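You operate a simulated robot arm through the tools that you are given. There is no shell and no other tool.

The job below is to be done with a simulated two-armed robot. You get a single attempt, and the scene is never put back.

JOB
Pick up the orange desiccant can from the top of the cart with one hand, pass it to the other hand and put it on the top of the hand-work bench. Set down upright: desiccant can.

Only the result counts: the job must be done as asked and must still hold three seconds after the hand-in. Knocking over, shifting, dropping, spilling or breaking anything else fails it.

ROBOT AND FRAMES
Two 7-joint arms with two-finger parallel grippers on one trunk, on a base that drives. Base frame: it is fixed to the floor where the robot stands at the start and does not move with it; the origin is under the middle of the robot, x ahead of it, y to its left, z up. Lengths are in mm, angles in rad, forces in N, time in s.
The left shoulder is at the start at [30, 119, 935], the right one opposite. With the tool pointing down near the work surface each hand reaches from about 280 to 680 mm from the robot's upright axis, wherever it stands, measured 20 degrees to its own side. Places, roughly: desiccant can [-3250, 1000, 750]; top of the hand-work bench [-3700, 3000, 800]. Payload 3.43 kg a hand.
The tool frame of a hand sits at the grasp point between the pads (the TCP): z along the fingers, y along the line on which they close. The tips reach 30 mm beyond it. The gripper opens to 94 mm. The fingers are 28 mm wide and 10 mm thick; the gripper's body (50 by 96 mm) begins 55 mm behind the TCP.
Orientation is told as [roll, pitch, yaw] about the base's x, y, z axes, in that order, counted from this pose: with the fingers straight down and closing along the base's y, the tool's x points along the base's -x, its y along +y and its z along -z.

CONTROLS
- The arms move only by the tool play_rows. It takes "left_increments", "right_increments" or both (then of equal length, played together; a hand with none holds still); each is a list of rows, each a list of 7 numbers: the shift along the base's x, y, z in units of 25 mm (1.0 is 25 mm), then the turn, a rotation vector about the base's x, y, z in units of 8 degrees (1.0 is 8 degrees), then the finger opening in cm, from 0 to 9.4. In form: [[tx, ty, tz, ax, ay, az, hand], ...]. A call has 1 to 20 rows; each row shifts and turns the commanded pose from where the row before left it. A call with a number of a shift or a turn outside -1 to 1 is refused whole. A row lasts 0.2 s, in which the tool goes at most 50 mm and 0.15 rad; a call with a longer step from one row to the next is refused whole, and so is a gripper value outside its range. A pose out of reach is approached as far as the arm can. The call stops where the force on the tool passes 40 N (or 10 N more than at its start, if that is more) or the arm is blocked; 0.2 s more then pass. The fingers move at their own pace (about 72 mm/s each) and stop on an object; they squeeze with about 44 N. The grip force told is the motor's: it shows also when the fingers shut on nothing. Time passes only in rows, and 0.2 s behind the last, so rows that do not move let the fingers close. The reply holds the time, the measured pose of the TCP, the force on the tool along the base axes, the opening and the grip force, in the units named above and with some noise, with the torque about the TCP (base axes, N m) and any sound that the robot's microphone picked up.
- Cameras (640 x 400 px; columns grow to the right, rows downward): "scene" is now at [53.3, 8.9, 1662.3]; the picture's right is [0.11, -0.99, 0.00], its down [-0.71, -0.08, -0.70] and it looks along [0.69, 0.08, -0.72] (base axes); focal length 248 px, centre (320, 200). "left" rides on the left gripper at [76, -14, -103] in its tool frame; the picture's right is [0.18, 0.98, 0.00], its down [-0.75, 0.14, -0.64] and it looks along [-0.63, 0.12, 0.77] (tool axes); focal length 243 px, centre (320, 200). "right" rides on the right gripper at [76, 14, -103] in its tool frame; the picture's right is [-0.18, 0.98, 0.00], its down [-0.75, -0.14, -0.64] and it looks along [-0.63, -0.12, 0.77] (tool axes); focal length 243 px, centre (320, 200). There is no depth. A picture from a camera that has moved, and an enlarged one, comes with that camera's place and axes in the base frame and with its lens. The place of the scene camera against the robot may be out by one fixed shift of up to 25 mm in any direction.
- camera(camera): a new picture of that camera. No time passes.
- raise_lower(by): slides the trunk up (or, below 0, down) by that many mm; the arms and the scene camera ride with it, the base frame stays. It gives what a move gives, with no picture.
- drive_base(legs): drives the robot by 1 to 6 legs, each [ahead, turn to the left] in mm and rad, along the robot's own axes; the way and the turn of a leg run together, so that a leg with both is an arc; at most 1500 mm and 3.142 rad a leg. The arms and the cameras ride along, it lands a little off, and it stops where it bumps. It gives what a move gives.
- pan_tilt(pan, tilt): turns the head with the scene camera to pan (to the left, within 2.496 rad either way) and tilt (down, from -0.506 to 1.204), counted from straight ahead of the robot. It gives what a move gives.
- close_up(camera, box): a new picture of the part [left, top, right, bottom] of that camera's present view, enlarged. No time passes.
- finish_job(): hands the job in; it is judged then, once.

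Nothing tells you exact positions but the pictures and the camera data. Unless the task says otherwise, let go and move clear before handing in.

The tools are called as name(argument=value, ...) on one line, values as JSON. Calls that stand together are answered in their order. play_rows: Moves the arms, as the interface text tells. Its arguments: {"type":"object","properties":{"left_increments":{"type":"array","items":{"type":"array","items":{"type":"number"}}},"right_increments":{"type":"array","items":{"type":"array","items":{"type":"number"}}}},"required":[]} The other tools are called the same way: raise_lower (by) slides the trunk up or down; drive_base (legs) drives the base; pan_tilt (pan, tilt) turns the head that bears the scene camera; camera (camera) takes a picture; close_up (camera, box) takes an enlarged picture of a part of a camera's view; finish_job () hands the job in.

At the start:

```text
time_s: 0.0
left_tcp_pos: [409.2, 127.1, 1073.4]
left_orientation: [0.002, -0.001, 0.001]
left_force: [0.3, 0.4, -0.4]
left_wrist_torque: [-0.06, 0.06, 0.04]
left_opening: 94.2
left_grasp_force: 0.2
right_tcp_pos: [382.2, -196.3, 1012.1]
right_orientation: [-0.002, -0.002, 0.0]
right_force: [0.7, 0.5, -0.4]
right_wrist_torque: [0.02, 0.01, -0.04]
right_opening: 93.9
right_grasp_force: 0.1
trunk travel left (down, up): [-200.0, 210.0]
robot x, y, heading: [-0.7, 2.6, -0.004]
head pan, tilt: [0.112, 0.803]
```

scene: 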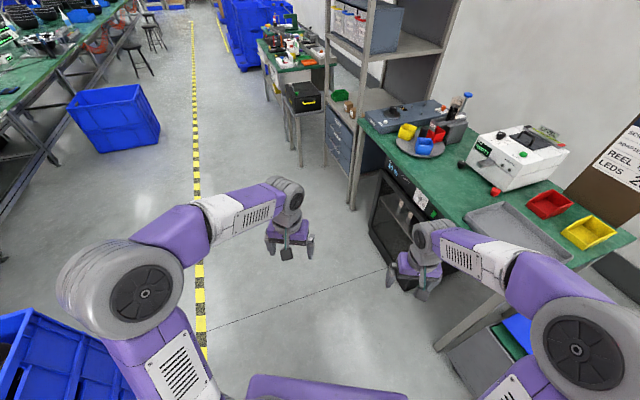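
right: 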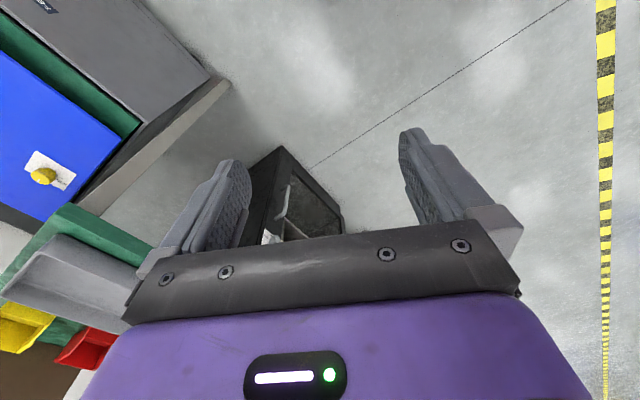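
left: 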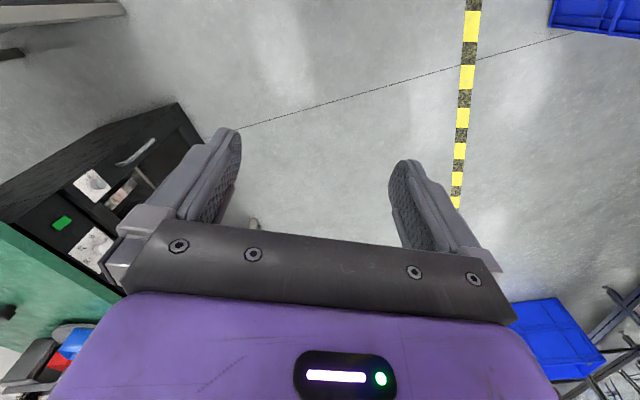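

The robot stands in an aisle with benches ahead and to both sides; the cart and the hand-work bench are behind it. I'll turn the head to look behind on both sides first.

pan_tilt(pan=2.49, tilt=0.4)

camera(camera="scene")

pan_tilt(pan=-2.49, tilt=0.4)

camera(camera="scene")

pan_tilt(pan=1.5, tilt=0.5)

camera(camera="scene")

```text
time_s: 2.2
left_tcp_pos: [410.5, 128.5, 1073.5]
left_orientation: [0.0, 0.0, -0.001]
left_force: [0.8, 0.2, 0.1]
left_wrist_torque: [-0.02, -0.01, 0.01]
left_opening: 94.1
left_grasp_force: 0.0
right_tcp_pos: [381.9, -196.9, 1012.7]
right_orientation: [0.001, 0.0, 0.001]
right_force: [0.4, 0.2, -0.5]
right_wrist_torque: [0.0, -0.03, 0.0]
right_opening: 93.8
right_grasp_force: 0.0
trunk travel left (down, up): [-200.0, 210.0]
robot x, y, heading: [-0.5, 1.7, 0.001]
head pan, tilt: [2.491, 0.4]
```

```text
taken
camera scene: at [-100.4, 56.1, 1697.6], right [0.61, 0.8, 0.0], down [0.31, -0.24, -0.92], along [-0.73, 0.56, -0.39], focal length 248 px, centre (320, 200)
```

scene: 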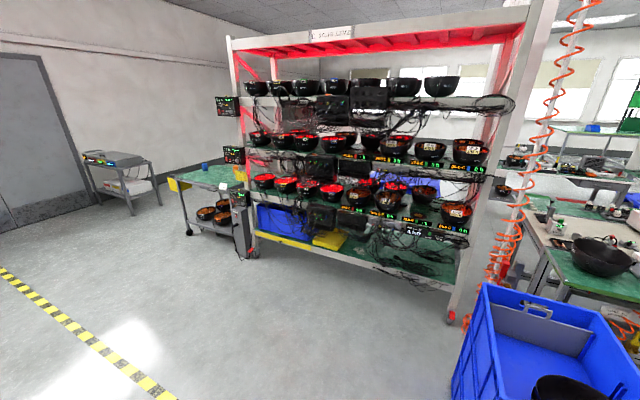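

```text
time_s: 6.1
left_tcp_pos: [409.4, 128.0, 1071.8]
left_orientation: [0.0, 0.002, -0.002]
left_force: [-0.7, 0.7, 1.3]
left_wrist_torque: [0.02, -0.01, 0.01]
left_opening: 94.1
left_grasp_force: 0.1
right_tcp_pos: [382.4, -196.1, 1013.4]
right_orientation: [0.001, 0.0, -0.001]
right_force: [-0.6, 0.5, -0.3]
right_wrist_torque: [0.0, 0.0, 0.0]
right_opening: 94.0
right_grasp_force: 0.1
trunk travel left (down, up): [-200.0, 210.0]
robot x, y, heading: [0.7, 1.4, -0.001]
head pan, tilt: [-2.491, 0.4]
```

```text
taken
camera scene: at [-100.4, -56.3, 1697.6], right [-0.61, 0.8, 0.0], down [0.31, 0.24, -0.92], along [-0.73, -0.56, -0.39], focal length 248 px, centre (320, 200)
```

scene: 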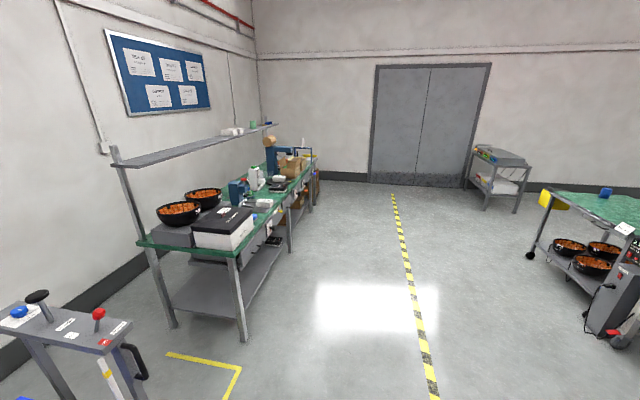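

```text
time_s: 9.4
left_tcp_pos: [409.5, 127.1, 1073.1]
left_orientation: [-0.001, 0.0, -0.001]
left_force: [0.3, 0.5, 0.6]
left_wrist_torque: [0.04, -0.01, -0.01]
left_opening: 94.1
left_grasp_force: 0.0
right_tcp_pos: [382.1, -197.0, 1013.6]
right_orientation: [-0.001, 0.001, 0.001]
right_force: [0.2, 0.3, 0.4]
right_wrist_torque: [0.0, -0.02, 0.04]
right_opening: 93.9
right_grasp_force: 0.1
trunk travel left (down, up): [-200.0, 210.0]
robot x, y, heading: [-0.2, -3.8, 0.003]
head pan, tilt: [1.499, 0.499]
```

```text
taken
camera scene: at [-20.2, 90.7, 1688.5], right [1.0, -0.07, 0.0], down [-0.03, -0.48, -0.88], along [0.06, 0.88, -0.48], focal length 248 px, centre (320, 200)
```

scene: 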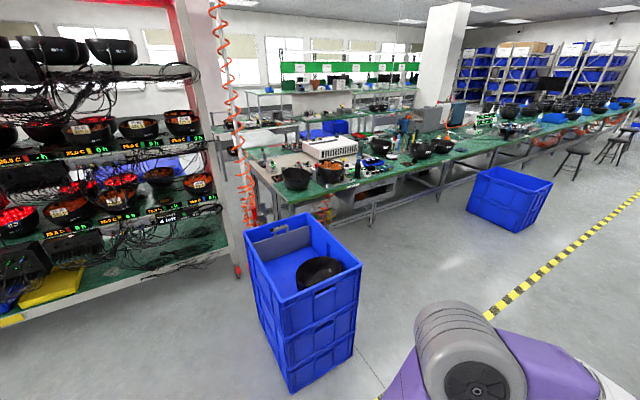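

The green-topped cart is behind on the left, near the end of the red rack. I'll zoom in on it.

pan_tilt(pan=2.49, tilt=0.4)

close_up(camera="scene", box=[150, 120, 310, 280])

close_up(camera="scene", box=[0, 100, 320, 400])

```text
time_s: 10.6
left_tcp_pos: [409.9, 128.0, 1072.2]
left_orientation: [0.0, 0.001, 0.0]
left_force: [0.6, 0.9, 0.9]
left_wrist_torque: [0.02, 0.02, 0.02]
left_opening: 93.9
left_grasp_force: 0.1
right_tcp_pos: [381.1, -195.4, 1012.6]
right_orientation: [0.0, -0.001, 0.0]
right_force: [0.3, -0.2, -0.8]
right_wrist_torque: [0.02, 0.0, -0.01]
right_opening: 94.1
right_grasp_force: 0.1
trunk travel left (down, up): [-200.0, 210.0]
robot x, y, heading: [4.0, -3.9, -0.006]
head pan, tilt: [2.491, 0.4]
```

```text
2.50 times, centred on (230, 200) of scene
camera zoom: at [-100.3, 56.1, 1697.6], right [0.61, 0.8, 0.0], down [0.31, -0.24, -0.92], along [-0.73, 0.56, -0.39], focal length 620 px, centre (545, 200)
```

zoom: 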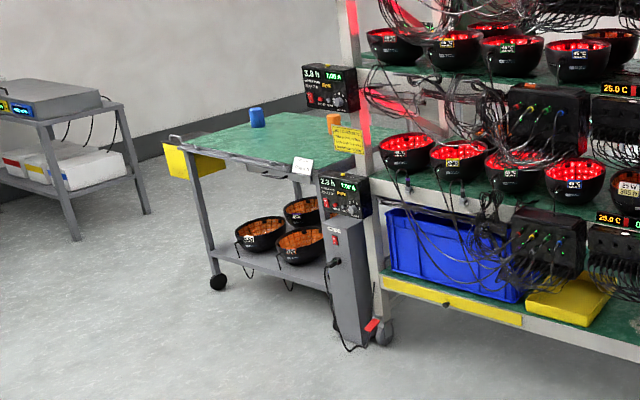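

```text
1.33 times, centred on (160, 250) of scene
camera zoom: at [-100.3, 56.1, 1697.6], right [0.61, 0.8, 0.0], down [0.31, -0.24, -0.92], along [-0.73, 0.56, -0.39], focal length 331 px, centre (533, 133)
```

zoom: 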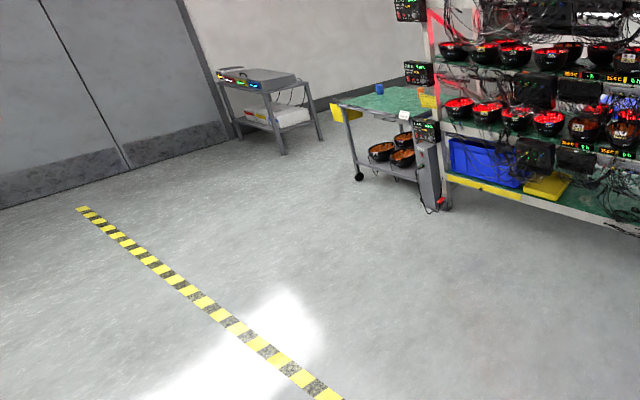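

The cart holds a blue can at its left end and the orange can near (-3270, 1080), partly hidden behind a yellow sign. I'll turn around and drive nearer for a better look.

drive_base(legs=[[0, 1.6], [0, 1.64], [1500, 0], [500, 0]])

pan_tilt(pan=-0.7, tilt=0.4)

camera(camera="scene")

```text
time_s: 28.4
left_tcp_pos: [-2365.8, -398.7, 1071.7]
left_orientation: [-0.001, -0.001, -3.022]
left_force: [0.1, 0.6, -0.2]
left_wrist_torque: [-0.04, 0.0, -0.01]
left_opening: 94.1
left_grasp_force: 0.0
right_tcp_pos: [-2376.0, -73.6, 1012.1]
right_orientation: [0.001, 0.0, -3.022]
right_force: [1.3, -0.9, -0.6]
right_wrist_torque: [0.0, -0.02, 0.03]
right_opening: 93.9
right_grasp_force: 0.1
trunk travel left (down, up): [-200.0, 210.0]
robot x, y, heading: [-1968.6, -223.9, -3.023]
head pan, tilt: [2.491, 0.4]
```

```text
time_s: 31.2
left_tcp_pos: [-2363.7, -399.0, 1073.8]
left_orientation: [0.001, 0.0, -3.023]
left_force: [0.3, 0.9, -0.1]
left_wrist_torque: [0.01, 0.04, 0.01]
left_opening: 94.0
left_grasp_force: 0.0
right_tcp_pos: [-2374.9, -74.3, 1013.1]
right_orientation: [0.0, 0.001, -3.023]
right_force: [0.5, -0.4, 0.1]
right_wrist_torque: [0.02, 0.0, 0.01]
right_opening: 94.1
right_grasp_force: 0.0
trunk travel left (down, up): [-200.0, 210.0]
robot x, y, heading: [-1973.1, -224.4, -3.025]
head pan, tilt: [-0.7, 0.4]
```

```text
taken
camera scene: at [-2016.7, -169.2, 1697.6], right [0.55, 0.84, 0.0], down [0.33, -0.21, -0.92], along [-0.77, 0.51, -0.39], focal length 248 px, centre (320, 200)
```

scene: 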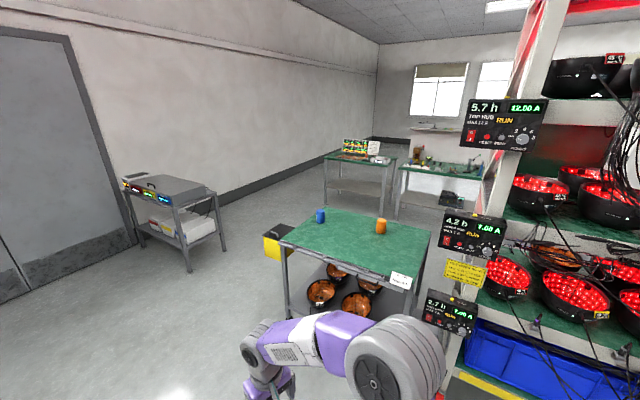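

The cart is now in plain view with the blue can left and the orange can right on the green top; two benches stand behind. I'll zoom in for geometry.

close_up(camera="scene", box=[250, 180, 450, 305])

close_up(camera="scene", box=[310, 115, 502, 235])

```text
3.20 times, centred on (350, 242) of scene
camera zoom: at [-2016.7, -169.2, 1697.6], right [0.55, 0.84, 0.0], down [0.33, -0.21, -0.92], along [-0.77, 0.51, -0.39], focal length 794 px, centre (224, 64)
```

zoom: 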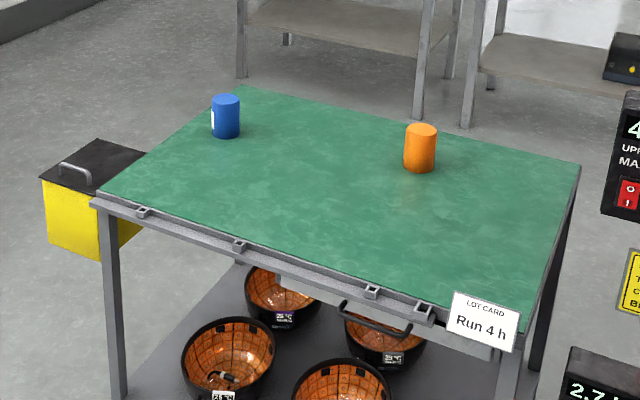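

```text
3.33 times, centred on (406, 175) of scene
camera zoom: at [-2016.7, -169.2, 1697.6], right [0.55, 0.84, 0.0], down [0.33, -0.21, -0.92], along [-0.77, 0.51, -0.39], focal length 827 px, centre (33, 283)
```

zoom: 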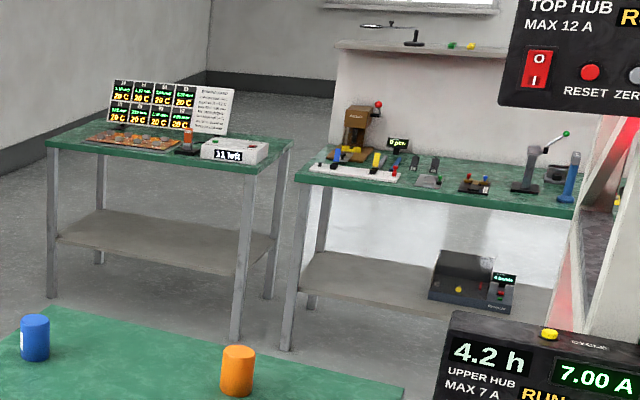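

The orange can looks to be about (-3050, 1020, 860), about 180 mm from the cart's back edge, and the hand-work bench (the one with the hand tools) lies behind the cart. I'll go around the cart's left end to stand between cart and bench, checking on the way.

drive_base(legs=[[0, -0.103], [1500, 0], [450, 0]])

pan_tilt(pan=-1.2, tilt=0.55)

camera(camera="scene")

pan_tilt(pan=-0.2, tilt=0.55)

camera(camera="scene")

```text
time_s: 41.4
left_tcp_pos: [-4324.9, -346.3, 1073.6]
left_orientation: [-0.001, -0.001, 3.137]
left_force: [0.3, 0.0, -0.3]
left_wrist_torque: [0.03, -0.02, -0.02]
left_opening: 94.0
left_grasp_force: 0.1
right_tcp_pos: [-4294.7, -22.7, 1012.2]
right_orientation: [0.0, 0.0, 3.135]
right_force: [-0.6, 0.0, 0.0]
right_wrist_torque: [0.01, -0.01, 0.02]
right_opening: 94.0
right_grasp_force: 0.0
trunk travel left (down, up): [-200.0, 210.0]
robot x, y, heading: [-3913.6, -226.6, 3.138]
head pan, tilt: [-0.7, 0.4]
```

```text
time_s: 42.3
left_tcp_pos: [-4323.2, -347.3, 1072.3]
left_orientation: [0.0, -0.001, 3.137]
left_force: [0.5, -1.0, 0.2]
left_wrist_torque: [0.01, 0.01, 0.0]
left_opening: 93.9
left_grasp_force: 0.0
right_tcp_pos: [-4293.7, -22.5, 1012.9]
right_orientation: [0.0, 0.0, 3.136]
right_force: [0.2, 0.1, -0.3]
right_wrist_torque: [0.0, -0.01, -0.01]
right_opening: 94.0
right_grasp_force: 0.1
trunk travel left (down, up): [-200.0, 210.0]
robot x, y, heading: [-3914.4, -221.5, 3.135]
head pan, tilt: [-1.201, 0.55]
```

```text
taken
camera scene: at [-3912.3, -137.6, 1683.9], right [0.93, 0.36, 0.0], down [0.19, -0.49, -0.85], along [-0.3, 0.8, -0.52], focal length 248 px, centre (320, 200)
```

scene: 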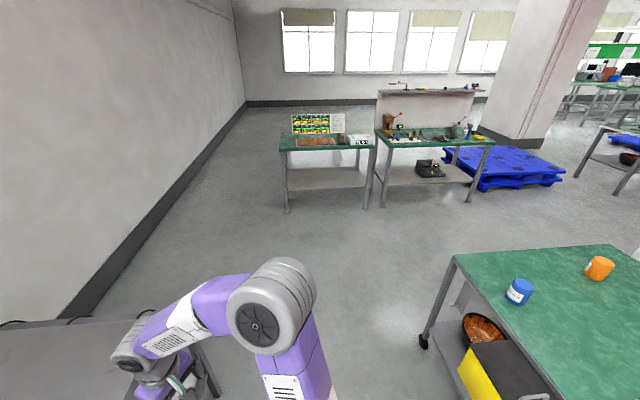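

```text
time_s: 43.6
left_tcp_pos: [-4323.5, -346.2, 1073.2]
left_orientation: [0.001, -0.001, 3.137]
left_force: [0.1, 0.8, -0.4]
left_wrist_torque: [-0.01, -0.05, 0.0]
left_opening: 94.1
left_grasp_force: 0.2
right_tcp_pos: [-4294.3, -22.6, 1013.3]
right_orientation: [0.002, -0.001, 3.136]
right_force: [-0.2, -0.8, -0.1]
right_wrist_torque: [0.0, -0.01, 0.02]
right_opening: 94.0
right_grasp_force: 0.0
trunk travel left (down, up): [-200.0, 210.0]
robot x, y, heading: [-3913.1, -219.5, 3.134]
head pan, tilt: [-0.201, 0.55]
```

```text
taken
camera scene: at [-3968.0, -203.0, 1683.9], right [0.21, 0.98, 0.0], down [0.51, -0.11, -0.85], along [-0.83, 0.18, -0.52], focal length 248 px, centre (320, 200)
```

scene: 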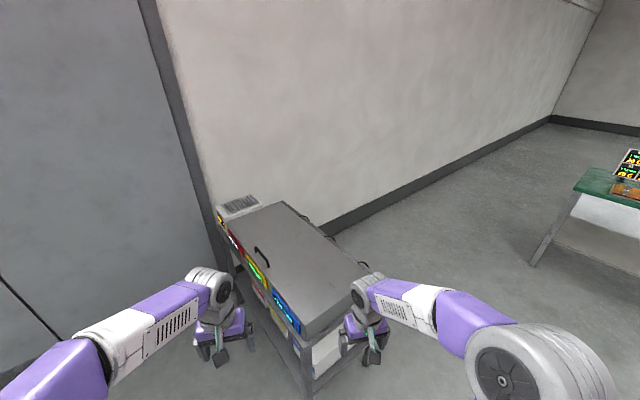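

The orange can triangulates to about (-3037, 1020, 865) from three views, so the cart top is near z 820. I'll drive through the gap past the grey table to behind the cart.

drive_base(legs=[[0, -1.336], [1047, 0]])

pan_tilt(pan=-0.4, tilt=0.3)

camera(camera="scene")

pan_tilt(pan=-1.5, tilt=0.6)

camera(camera="scene")

```text
time_s: 52.2
left_tcp_pos: [-4378.1, 1151.7, 1072.7]
left_orientation: [0.0, 0.001, 1.809]
left_force: [-0.7, 0.3, 0.4]
left_wrist_torque: [-0.01, -0.01, 0.01]
left_opening: 94.3
left_grasp_force: 0.0
right_tcp_pos: [-4056.9, 1201.9, 1012.9]
right_orientation: [0.0, 0.0, 1.809]
right_force: [0.4, 0.5, 0.3]
right_wrist_torque: [-0.05, 0.01, -0.04]
right_opening: 93.8
right_grasp_force: 0.1
trunk travel left (down, up): [-200.0, 210.0]
robot x, y, heading: [-4155.7, 782.9, 1.803]
head pan, tilt: [-0.201, 0.55]
```

```text
time_s: 53.0
left_tcp_pos: [-4377.9, 1152.2, 1073.0]
left_orientation: [-0.001, 0.0, 1.811]
left_force: [-0.2, 0.2, -0.5]
left_wrist_torque: [-0.02, 0.0, -0.02]
left_opening: 94.2
left_grasp_force: 0.1
right_tcp_pos: [-4056.7, 1200.7, 1013.6]
right_orientation: [0.001, 0.0, 1.807]
right_force: [-0.1, -0.6, 0.2]
right_wrist_torque: [-0.01, -0.05, 0.04]
right_opening: 93.8
right_grasp_force: 0.0
trunk travel left (down, up): [-200.0, 210.0]
robot x, y, heading: [-4160.3, 785.8, 1.812]
head pan, tilt: [-0.4, 0.3]
```

```text
taken
camera scene: at [-4132.3, 846.5, 1706.8], right [0.99, -0.16, 0.0], down [-0.05, -0.29, -0.96], along [0.15, 0.94, -0.3], focal length 248 px, centre (320, 200)
```

scene: 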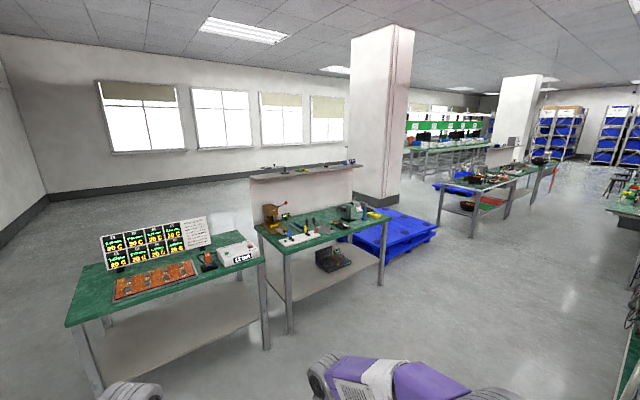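

```text
time_s: 54.3
left_tcp_pos: [-4378.9, 1151.4, 1073.5]
left_orientation: [0.0, 0.001, 1.808]
left_force: [-0.9, -0.1, 0.5]
left_wrist_torque: [0.0, 0.0, 0.01]
left_opening: 94.2
left_grasp_force: 0.1
right_tcp_pos: [-4055.9, 1201.4, 1012.0]
right_orientation: [-0.001, 0.0, 1.808]
right_force: [-0.5, -0.3, 1.8]
right_wrist_torque: [-0.01, 0.01, 0.01]
right_opening: 93.9
right_grasp_force: 0.1
trunk travel left (down, up): [-200.0, 210.0]
robot x, y, heading: [-4155.8, 783.7, 1.806]
head pan, tilt: [-1.499, 0.6]
```

```text
taken
camera scene: at [-4063.2, 781.3, 1679.4], right [0.3, -0.95, 0.0], down [-0.54, -0.17, -0.83], along [0.79, 0.25, -0.56], focal length 248 px, centre (320, 200)
```

scene: 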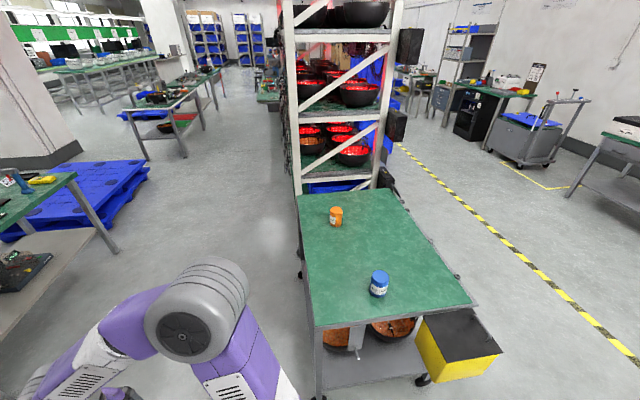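

close_up(camera="scene", box=[280, 180, 480, 305])

pan_tilt(pan=-0.6, tilt=0.3)

close_up(camera="scene", box=[160, 160, 352, 280])

```text
3.20 times, centred on (380, 242) of scene
camera zoom: at [-4063.2, 781.3, 1679.4], right [0.3, -0.95, 0.0], down [-0.54, -0.17, -0.83], along [0.79, 0.25, -0.56], focal length 794 px, centre (128, 64)
```

zoom: 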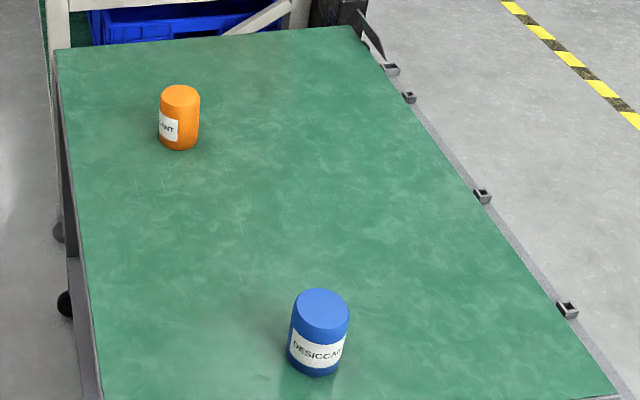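

```text
time_s: 55.5
left_tcp_pos: [-4378.8, 1152.1, 1072.9]
left_orientation: [0.0, -0.001, 1.808]
left_force: [-0.2, 0.3, 0.4]
left_wrist_torque: [0.01, 0.01, 0.05]
left_opening: 94.0
left_grasp_force: 0.0
right_tcp_pos: [-4055.6, 1201.3, 1012.9]
right_orientation: [-0.001, 0.001, 1.809]
right_force: [-0.6, -0.4, 0.2]
right_wrist_torque: [-0.03, 0.04, 0.01]
right_opening: 93.9
right_grasp_force: 0.0
trunk travel left (down, up): [-200.0, 210.0]
robot x, y, heading: [-4158.7, 782.4, 1.81]
head pan, tilt: [-0.6, 0.3]
```

```text
3.33 times, centred on (256, 220) of scene
camera zoom: at [-4114.1, 841.6, 1706.9], right [0.93, -0.36, 0.0], down [-0.11, -0.28, -0.96], along [0.34, 0.89, -0.3], focal length 827 px, centre (533, 133)
```

zoom: 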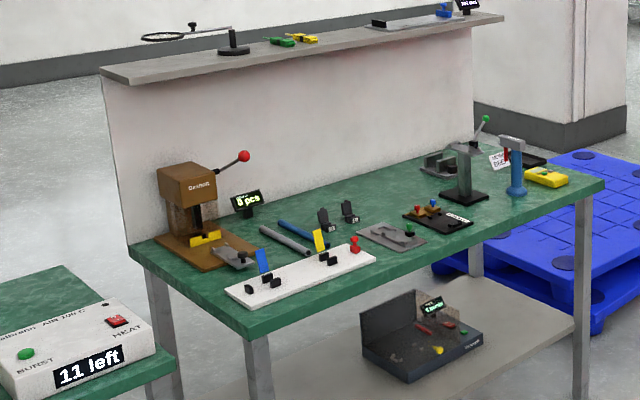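

The right-hand bench with presses and jigs matches the given place, and its front-right strip looks free. I'll check the shape of my own hands before planning the handover.

pan_tilt(pan=0.0, tilt=0.8)

camera(camera="scene")

close_up(camera="scene", box=[180, 150, 460, 325])

```text
time_s: 56.5
left_tcp_pos: [-4378.4, 1152.5, 1073.6]
left_orientation: [0.001, 0.001, 1.807]
left_force: [0.3, 0.3, 0.1]
left_wrist_torque: [-0.01, -0.02, 0.02]
left_opening: 94.2
left_grasp_force: 0.1
right_tcp_pos: [-4057.1, 1200.4, 1012.7]
right_orientation: [0.0, 0.0, 1.81]
right_force: [0.3, -0.6, 0.3]
right_wrist_torque: [0.02, -0.02, -0.02]
right_opening: 93.9
right_grasp_force: 0.2
trunk travel left (down, up): [-200.0, 210.0]
robot x, y, heading: [-4156.3, 784.1, 1.808]
head pan, tilt: [0.0, 0.799]
```

```text
taken
camera scene: at [-4166.2, 832.8, 1662.6], right [0.97, 0.23, 0.0], down [0.17, -0.7, -0.7], along [-0.16, 0.68, -0.72], focal length 248 px, centre (320, 200)
```

scene: 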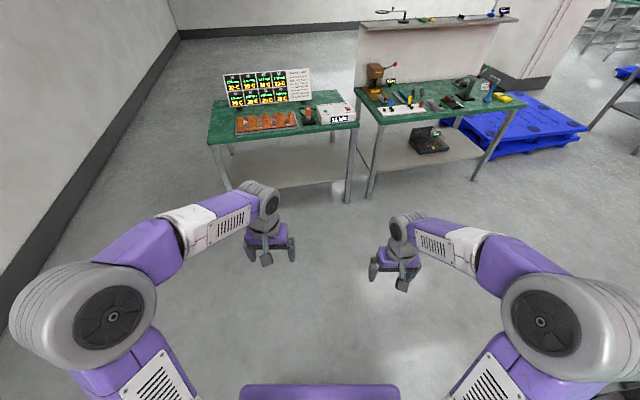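

```text
2.29 times, centred on (320, 238) of scene
camera zoom: at [-4166.2, 832.8, 1662.6], right [0.97, 0.23, 0.0], down [0.17, -0.7, -0.7], along [-0.16, 0.68, -0.72], focal length 567 px, centre (320, 114)
```

zoom: 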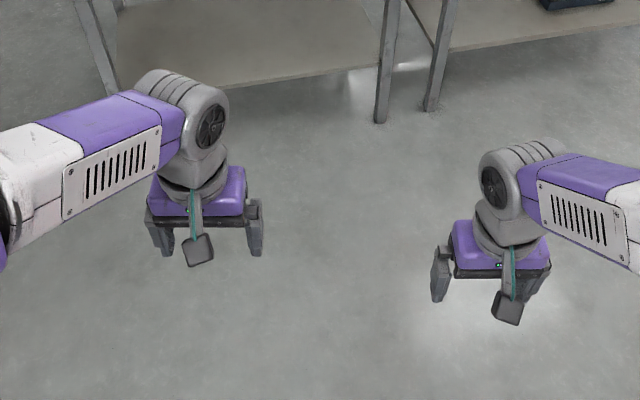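

Each hand carries a physical camera on a bracket on the robot's side, so I want to know how far the hands can be yawed. I'll test it here in free air.

play_rows(left_increments=[[0, 0, 0, 0, 0, -1, 9.4], [0, 0, 0, 0, 0, -1, 9.4], [0, 0, 0, 0, 0, -1, 9.4], [0, 0, 0, 0, 0, -1, 9.4], [0, 0, 0, 0, 0, -1, 9.4], [0, 0, 0, 0, 0, -1, 9.4], [0, 0, 0, 0, 0, -1, 9.4], [0, 0, 0, 0, 0, -1, 9.4], [0, 0, 0, 0, 0, -1, 9.4], [0, 0, 0, 0, 0, -1, 9.4], [0, 0, 0, 0, 0, -1, 9.4], [0, 0, 0, 0, 0, -0.25, 9.4]], right_increments=[[0, 0, 0, 0, 0, 1, 9.4], [0, 0, 0, 0, 0, 1, 9.4], [0, 0, 0, 0, 0, 1, 9.4], [0, 0, 0, 0, 0, 1, 9.4], [0, 0, 0, 0, 0, 1, 9.4], [0, 0, 0, 0, 0, 1, 9.4], [0, 0, 0, 0, 0, 1, 9.4], [0, 0, 0, 0, 0, 1, 9.4], [0, 0, 0, 0, 0, 1, 9.4], [0, 0, 0, 0, 0, 1, 9.4], [0, 0, 0, 0, 0, 1, 9.4], [0, 0, 0, 0, 0, 0.25, 9.4]])

camera(camera="scene")

```text
time_s: 59.1
left_tcp_pos: [-4378.7, 1151.7, 1071.8]
left_orientation: [0.0, 0.0, 0.237]
left_force: [0.5, -0.6, -0.2]
left_wrist_torque: [-0.04, 0.02, -0.04]
left_opening: 94.0
left_grasp_force: 0.1
right_tcp_pos: [-4054.9, 1200.4, 1013.5]
right_orientation: [0.001, 0.0, -2.903]
right_force: [0.5, 0.5, 0.2]
right_wrist_torque: [0.02, 0.0, 0.04]
right_opening: 94.1
right_grasp_force: 0.1
trunk travel left (down, up): [-200.0, 210.0]
robot x, y, heading: [-4156.8, 783.1, 1.807]
head pan, tilt: [0.0, 0.799]
```

```text
taken
camera scene: at [-4166.3, 832.7, 1662.5], right [0.97, 0.23, 0.0], down [0.17, -0.7, -0.7], along [-0.16, 0.68, -0.72], focal length 248 px, centre (320, 200)
```

scene: 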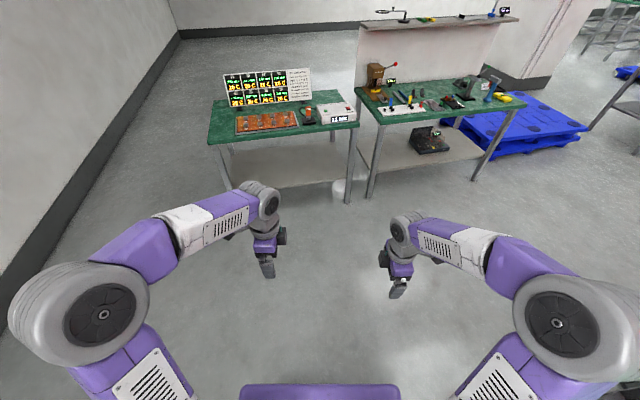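

Both hands can be turned so their cameras face outward, so I'll use a sideways arrangement: right hand picks low from the right at a slant, left hand takes the upper part slanting from the left. Now I drive into place behind the cart, facing it.

drive_base(legs=[[0, -0.452], [733, 0], [0, -1.292], [720, 0], [0, -1.173]])

pan_tilt(pan=0.0, tilt=0.9)

camera(camera="scene")

camera(camera="right")

camera(camera="left")

```text
time_s: 74.0
left_tcp_pos: [-3030.9, 1223.8, 1072.6]
left_orientation: [-0.002, 0.001, -2.723]
left_force: [-0.1, 0.8, 0.3]
left_wrist_torque: [0.03, 0.01, 0.01]
left_opening: 94.1
left_grasp_force: 0.0
right_tcp_pos: [-3337.9, 1118.4, 1012.0]
right_orientation: [0.0, -0.001, 0.418]
right_force: [0.9, 0.3, -0.5]
right_wrist_torque: [0.06, 0.0, -0.02]
right_opening: 94.4
right_grasp_force: 0.2
trunk travel left (down, up): [-200.0, 210.0]
robot x, y, heading: [-3314.8, 1548.9, -1.153]
head pan, tilt: [0.0, 0.799]
```

```text
time_s: 74.7
left_tcp_pos: [-3029.6, 1224.9, 1072.3]
left_orientation: [0.0, 0.0, -2.724]
left_force: [0.3, -1.1, 0.1]
left_wrist_torque: [0.01, 0.01, -0.02]
left_opening: 94.0
left_grasp_force: 0.1
right_tcp_pos: [-3338.0, 1118.0, 1013.4]
right_orientation: [0.0, 0.001, 0.418]
right_force: [-0.7, 0.6, 0.3]
right_wrist_torque: [-0.03, -0.01, -0.02]
right_opening: 93.9
right_grasp_force: 0.0
trunk travel left (down, up): [-200.0, 210.0]
robot x, y, heading: [-3315.9, 1546.0, -1.156]
head pan, tilt: [0.0, 0.901]
```

```text
taken
camera scene: at [-3291.3, 1505.4, 1654.6], right [-0.91, -0.41, 0.0], down [-0.32, 0.72, -0.62], along [0.25, -0.57, -0.78], focal length 248 px, centre (320, 200)
```

scene: 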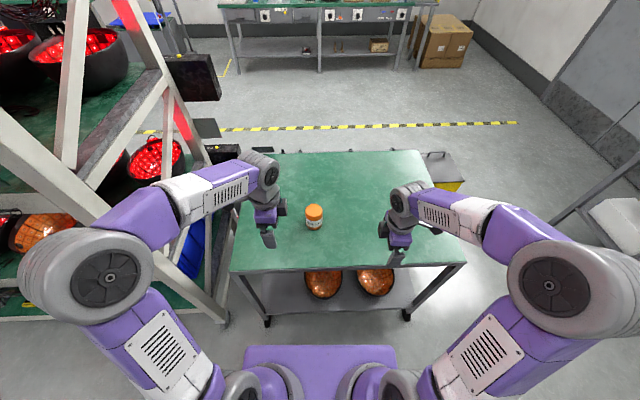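

```text
taken
camera right: at [-3413.2, 1099.9, 1115.5], right [-0.23, 0.97, 0.0], down [0.75, 0.18, 0.64], along [0.62, 0.15, -0.77], focal length 243 px, centre (320, 200)
```

right: 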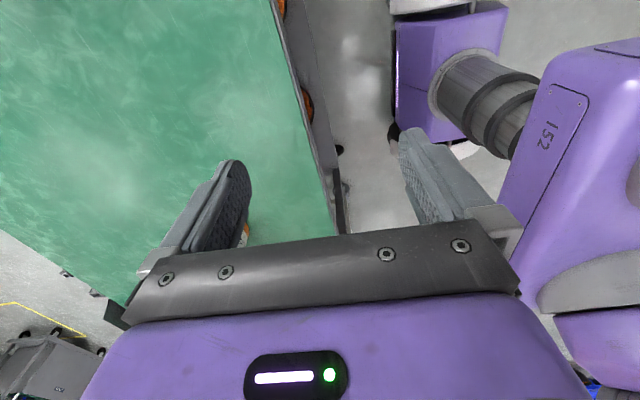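

```text
taken
camera left: at [-2965.6, 1269.1, 1175.3], right [0.57, -0.82, 0.0], down [-0.63, -0.44, 0.64], along [-0.53, -0.36, -0.77], focal length 243 px, centre (320, 200)
```

left: 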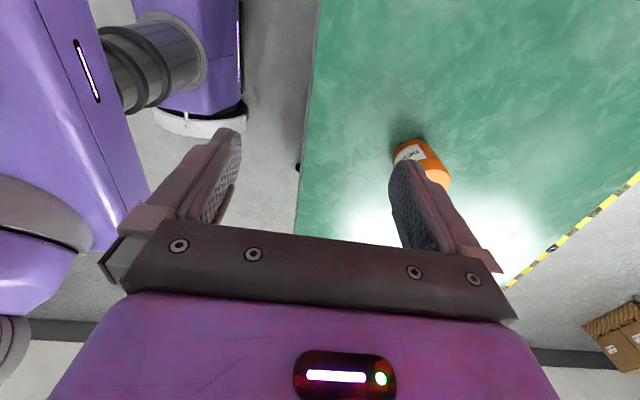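

I'm behind the cart facing it, with the can about 590 mm ahead and 40 mm to the left of the robot's axis. I'll bring the right hand forward and tilt it to point left and down, then look with its camera.

play_rows(right_increments=[[0.752, -0.669, -0.053, 0.281, -0.635, 0, 9.4], [0.752, -0.669, -0.053, 0.281, -0.635, 0, 9.4], [0.752, -0.669, -0.053, 0.281, -0.635, 0, 9.4], [0.752, -0.669, -0.053, 0.281, -0.635, 0, 9.4], [0.752, -0.669, -0.053, 0.281, -0.635, 0, 9.4], [0.752, -0.669, -0.053, 0.281, -0.635, 0, 9.4], [0.752, -0.669, -0.053, 0.281, -0.635, 0, 9.4], [0.752, -0.669, -0.053, 0.281, -0.635, 0, 9.4], [0.752, -0.669, -0.053, 0.281, -0.635, 0, 9.4], [0, 0, 0, 0, 0, 0, 9.4]])

camera(camera="right")

camera(camera="scene")

camera(camera="left")

```text
time_s: 76.9
left_tcp_pos: [-3030.2, 1223.3, 1072.4]
left_orientation: [0.0, -0.001, -2.722]
left_force: [-0.4, 0.2, 0.0]
left_wrist_torque: [-0.03, 0.04, 0.01]
left_opening: 93.9
left_grasp_force: 0.0
right_tcp_pos: [-3170.2, 970.7, 1000.2]
right_orientation: [-0.003, -0.875, 0.42]
right_force: [0.5, -0.2, 0.0]
right_wrist_torque: [0.0, 0.01, 0.0]
right_opening: 93.8
right_grasp_force: 0.0
trunk travel left (down, up): [-200.0, 210.0]
robot x, y, heading: [-3316.8, 1545.8, -1.149]
head pan, tilt: [0.0, 0.901]
```

```text
taken
camera right: at [-3291.7, 930.9, 1008.0], right [-0.29, 0.95, 0.14], down [0.05, -0.13, 0.99], along [0.96, 0.3, -0.01], focal length 243 px, centre (320, 200)
```

right: 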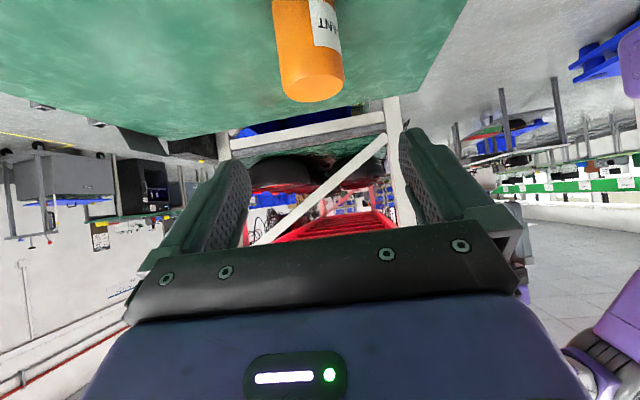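

```text
taken
camera scene: at [-3291.5, 1506.0, 1654.7], right [-0.91, -0.41, 0.0], down [-0.32, 0.72, -0.62], along [0.25, -0.57, -0.78], focal length 248 px, centre (320, 200)
```

scene: 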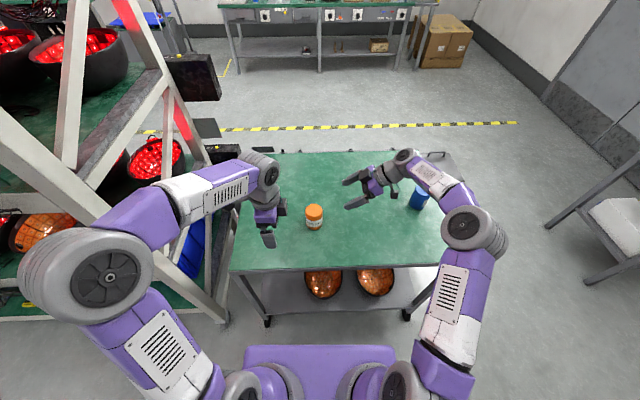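

```text
taken
camera left: at [-2965.8, 1269.5, 1175.4], right [0.57, -0.82, 0.0], down [-0.63, -0.44, 0.64], along [-0.53, -0.37, -0.77], focal length 243 px, centre (320, 200)
```

left: 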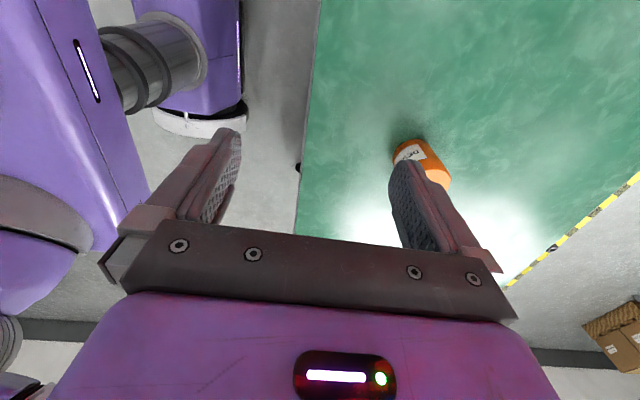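

The arm reached the tilted pose and the can is seen by both wrist cameras. I'll enlarge to triangulate it precisely.

close_up(camera="right", box=[240, 0, 400, 100])

close_up(camera="left", box=[370, 120, 498, 200])

close_up(camera="scene", box=[280, 160, 408, 240])

```text
4.00 times, centred on (320, 50) of right
camera zoom: at [-3291.7, 930.9, 1008.0], right [-0.29, 0.95, 0.14], down [0.05, -0.13, 0.99], along [0.96, 0.3, -0.01], focal length 970 px, centre (320, 800)
```

zoom: 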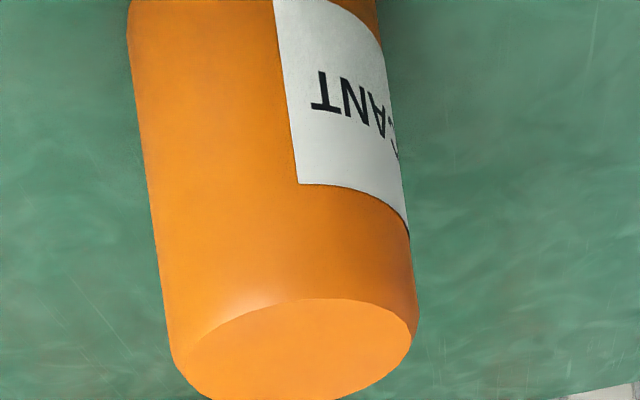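

```text
5.00 times, centred on (434, 160) of left
camera zoom: at [-2965.8, 1269.5, 1175.4], right [0.57, -0.82, 0.0], down [-0.63, -0.44, 0.64], along [-0.53, -0.37, -0.77], focal length 1213 px, centre (-250, 400)
```

zoom: 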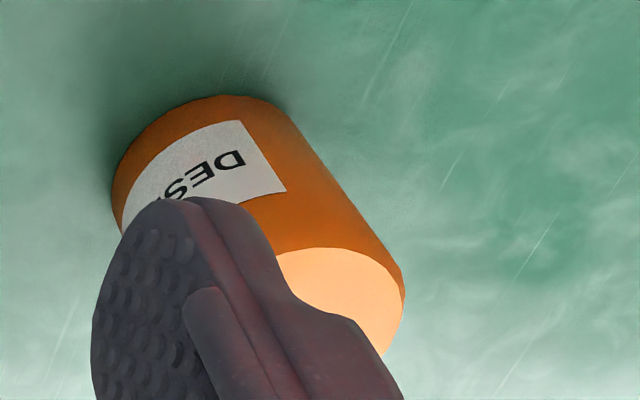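

```text
5.00 times, centred on (344, 200) of scene
camera zoom: at [-3291.5, 1506.0, 1654.7], right [-0.91, -0.41, 0.0], down [-0.32, 0.72, -0.62], along [0.25, -0.57, -0.78], focal length 1240 px, centre (200, 200)
```

zoom: 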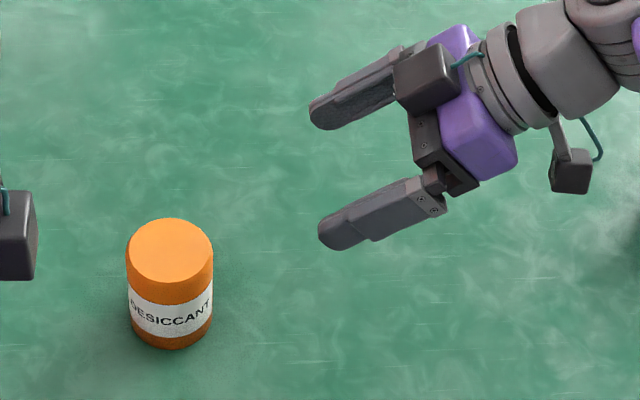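

The can's axis is near (-3050, 1016), top about z 889 and cart top near 800. I'll lower the right hand onto the approach line and look again from the side to fix the heights.

play_rows(right_increments=[[0.039, -0.088, -0.8, 0, 0, 0, 9.4], [0.039, -0.088, -0.8, 0, 0, 0, 9.4], [0.039, -0.088, -0.8, 0, 0, 0, 9.4], [0, 0, 0, 0, 0, 0, 9.4]])

camera(camera="right")

close_up(camera="right", box=[220, 0, 412, 120])

camera(camera="scene")

```text
time_s: 77.9
left_tcp_pos: [-3029.9, 1225.5, 1072.5]
left_orientation: [0.001, 0.001, -2.723]
left_force: [0.7, -0.2, -0.5]
left_wrist_torque: [0.0, 0.0, 0.04]
left_opening: 94.0
left_grasp_force: 0.0
right_tcp_pos: [-3165.3, 960.9, 938.0]
right_orientation: [-0.005, -0.872, 0.421]
right_force: [0.3, -0.1, -0.3]
right_wrist_torque: [0.0, 0.01, 0.02]
right_opening: 94.1
right_grasp_force: 0.1
trunk travel left (down, up): [-200.0, 210.0]
robot x, y, heading: [-3312.9, 1550.2, -1.149]
head pan, tilt: [0.0, 0.901]
```

```text
taken
camera right: at [-3286.8, 923.1, 946.8], right [-0.29, 0.95, 0.14], down [0.05, -0.13, 0.99], along [0.96, 0.3, -0.01], focal length 243 px, centre (320, 200)
```

right: 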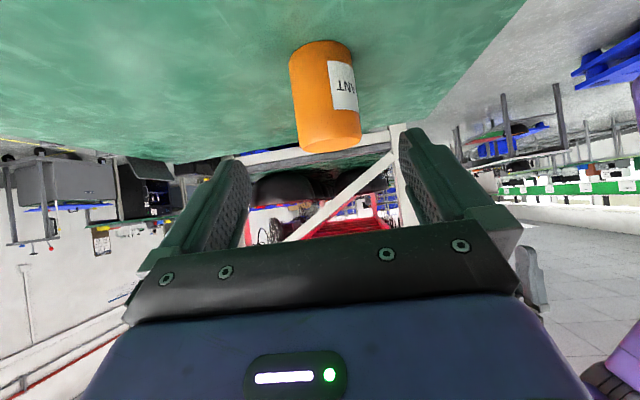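

```text
3.33 times, centred on (316, 60) of right
camera zoom: at [-3286.8, 923.1, 946.8], right [-0.29, 0.95, 0.14], down [0.05, -0.13, 0.99], along [0.96, 0.3, -0.01], focal length 809 px, centre (333, 667)
```

zoom: 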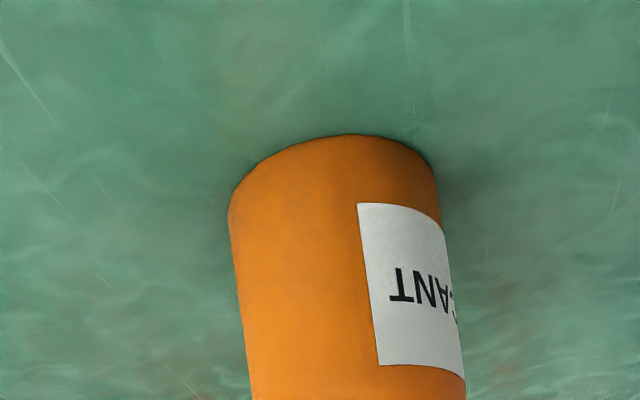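

```text
taken
camera scene: at [-3291.3, 1505.7, 1654.6], right [-0.91, -0.41, 0.0], down [-0.32, 0.72, -0.62], along [0.25, -0.57, -0.78], focal length 248 px, centre (320, 200)
```

scene: 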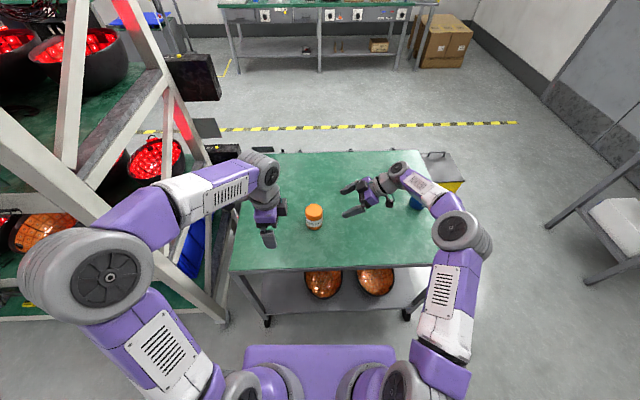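

From the side view the can stands on z≈799 with its top at ≈886, axis (-3051, 1016). I'll correct 4 mm sideways and slide in along the fingers most of the way, then check.

play_rows(right_increments=[[-0.068, 0.152, -0.14, 0, 0, 0, 9.4], [0.525, 0.2345, -0.4825, 0, 0, 0, 9.4], [0.525, 0.2345, -0.4825, 0, 0, 0, 9.4], [0.525, 0.2345, -0.4825, 0, 0, 0, 9.4], [0.525, 0.2345, -0.4825, 0, 0, 0, 9.4], [0, 0, 0, 0, 0, 0, 9.4]])

camera(camera="right")

close_up(camera="scene", box=[280, 160, 408, 240])

close_up(camera="left", box=[320, 100, 512, 220])

```text
time_s: 79.3
left_tcp_pos: [-3028.6, 1223.6, 1072.1]
left_orientation: [0.0, 0.0, -2.723]
left_force: [0.5, -0.4, -0.3]
left_wrist_torque: [-0.03, 0.0, 0.02]
left_opening: 93.9
left_grasp_force: 0.1
right_tcp_pos: [-3116.0, 988.6, 889.7]
right_orientation: [-0.003, -0.872, 0.421]
right_force: [-0.7, -0.2, 1.0]
right_wrist_torque: [0.0, 0.02, 0.03]
right_opening: 94.1
right_grasp_force: 0.1
trunk travel left (down, up): [-200.0, 210.0]
robot x, y, heading: [-3317.1, 1545.1, -1.149]
head pan, tilt: [0.0, 0.901]
```

```text
taken
camera right: at [-3237.1, 950.1, 897.6], right [-0.29, 0.95, 0.14], down [0.05, -0.13, 0.99], along [0.96, 0.3, -0.01], focal length 243 px, centre (320, 200)
```

right: 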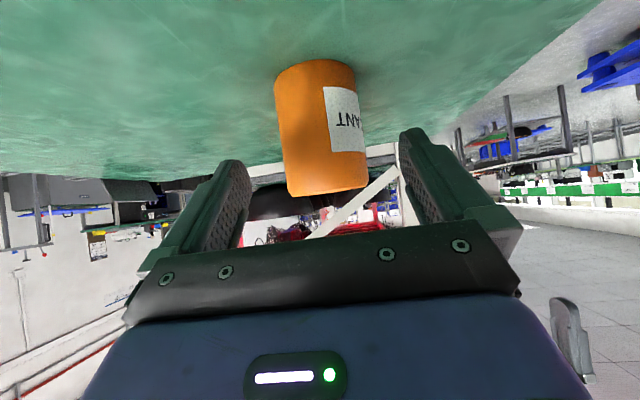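

```text
5.00 times, centred on (344, 200) of scene
camera zoom: at [-3291.5, 1505.5, 1654.6], right [-0.91, -0.41, 0.0], down [-0.32, 0.72, -0.62], along [0.25, -0.57, -0.78], focal length 1240 px, centre (200, 200)
```

zoom: 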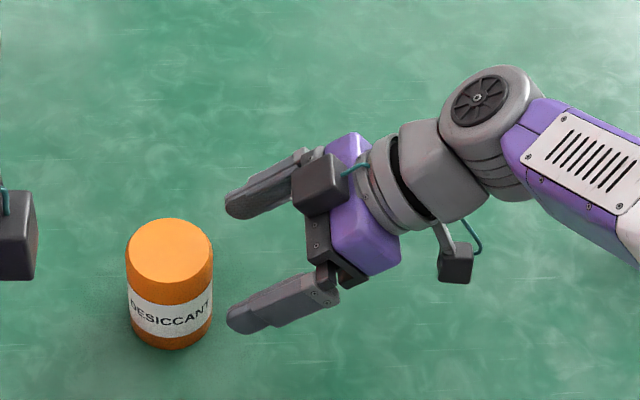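

```text
3.33 times, centred on (416, 160) of left
camera zoom: at [-2965.8, 1269.1, 1175.3], right [0.57, -0.82, 0.0], down [-0.63, -0.44, 0.64], along [-0.53, -0.36, -0.77], focal length 809 px, centre (0, 333)
```

zoom: 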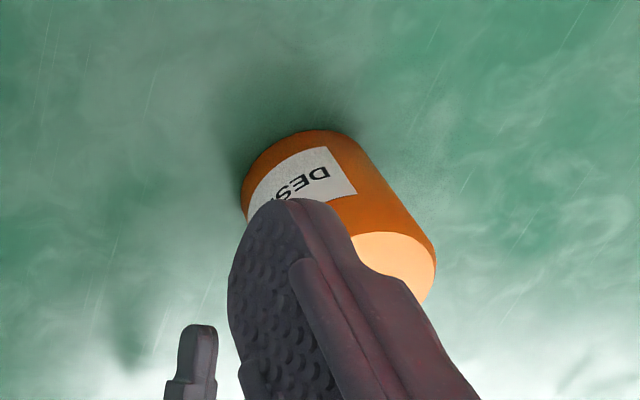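

Fingers straddle the can evenly (fore-aft). I'll slide in the rest of the way and look before closing.

play_rows(right_increments=[[0.432, 0.184, -0.414, 0, 0, 0, 9.4], [0.432, 0.184, -0.414, 0, 0, 0, 9.4], [0.432, 0.184, -0.414, 0, 0, 0, 9.4], [0.432, 0.184, -0.414, 0, 0, 0, 9.4], [0.432, 0.184, -0.414, 0, 0, 0, 9.4], [0, 0, 0, 0, 0, 0, 9.4]])

camera(camera="right")

close_up(camera="scene", box=[280, 160, 408, 240])

```text
time_s: 80.7
left_tcp_pos: [-3029.5, 1225.0, 1072.2]
left_orientation: [0.001, 0.001, -2.723]
left_force: [-0.3, -0.3, -0.3]
left_wrist_torque: [-0.04, 0.0, 0.01]
left_opening: 94.0
left_grasp_force: 0.2
right_tcp_pos: [-3061.8, 1011.5, 838.2]
right_orientation: [-0.002, -0.872, 0.42]
right_force: [-0.1, 0.6, -0.1]
right_wrist_torque: [0.03, 0.02, 0.02]
right_opening: 93.9
right_grasp_force: 0.1
trunk travel left (down, up): [-200.0, 210.0]
robot x, y, heading: [-3315.0, 1549.5, -1.155]
head pan, tilt: [0.0, 0.901]
```

```text
taken
camera right: at [-3183.4, 972.4, 845.9], right [-0.29, 0.95, 0.14], down [0.05, -0.13, 0.99], along [0.96, 0.3, -0.01], focal length 243 px, centre (320, 200)
```

right: 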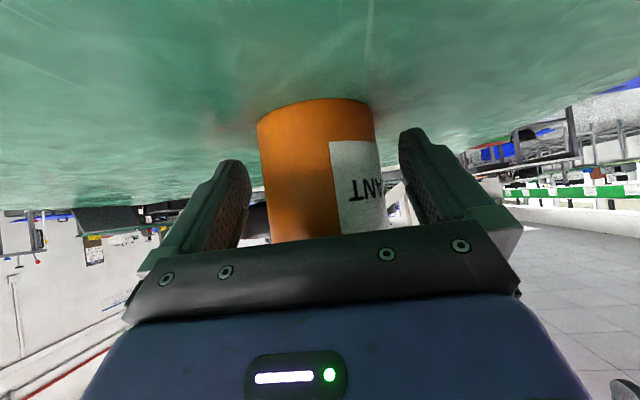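

```text
5.00 times, centred on (344, 200) of scene
camera zoom: at [-3291.5, 1505.5, 1654.6], right [-0.91, -0.41, 0.0], down [-0.32, 0.72, -0.62], along [0.25, -0.57, -0.78], focal length 1240 px, centre (200, 200)
```

zoom: 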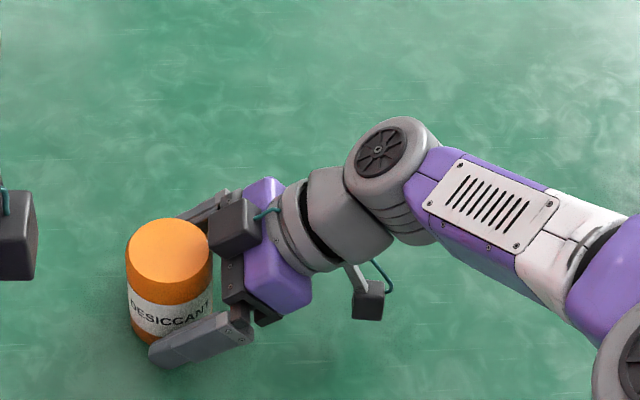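

The can sits centred between the fingers. Closing now.

play_rows(right_increments=[[0, 0, 0, 0, 0, 0, 5], [0, 0, 0, 0, 0, 0, 3], [0, 0, 0, 0, 0, 0, 2], [0, 0, 0, 0, 0, 0, 2], [0, 0, 0, 0, 0, 0, 2]])

camera(camera="right")

```text
time_s: 81.9
left_tcp_pos: [-3029.9, 1225.0, 1072.3]
left_orientation: [-0.001, 0.001, -2.722]
left_force: [-0.6, 1.7, 1.0]
left_wrist_torque: [0.01, 0.02, -0.01]
left_opening: 94.1
left_grasp_force: 0.0
right_tcp_pos: [-3061.8, 1010.8, 837.8]
right_orientation: [-0.001, -0.872, 0.421]
right_force: [0.8, 0.8, -0.7]
right_wrist_torque: [0.01, -0.04, 0.06]
right_opening: 68.6
right_grasp_force: 44.0
trunk travel left (down, up): [-200.0, 210.0]
robot x, y, heading: [-3311.6, 1548.9, -1.151]
head pan, tilt: [0.0, 0.901]
```

```text
taken
camera right: at [-3183.5, 972.3, 845.9], right [-0.29, 0.95, 0.14], down [0.05, -0.13, 0.99], along [0.96, 0.3, -0.01], focal length 243 px, centre (320, 200)
```

right: 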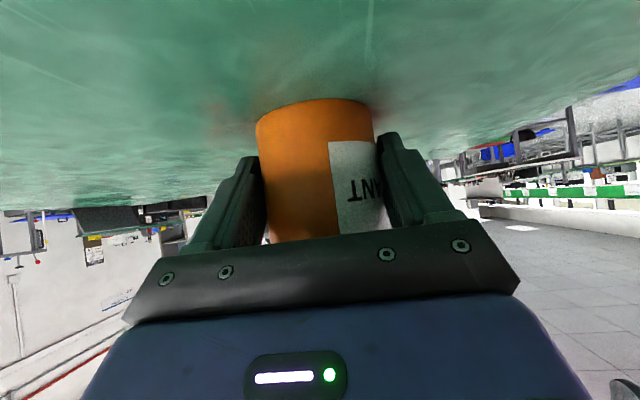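

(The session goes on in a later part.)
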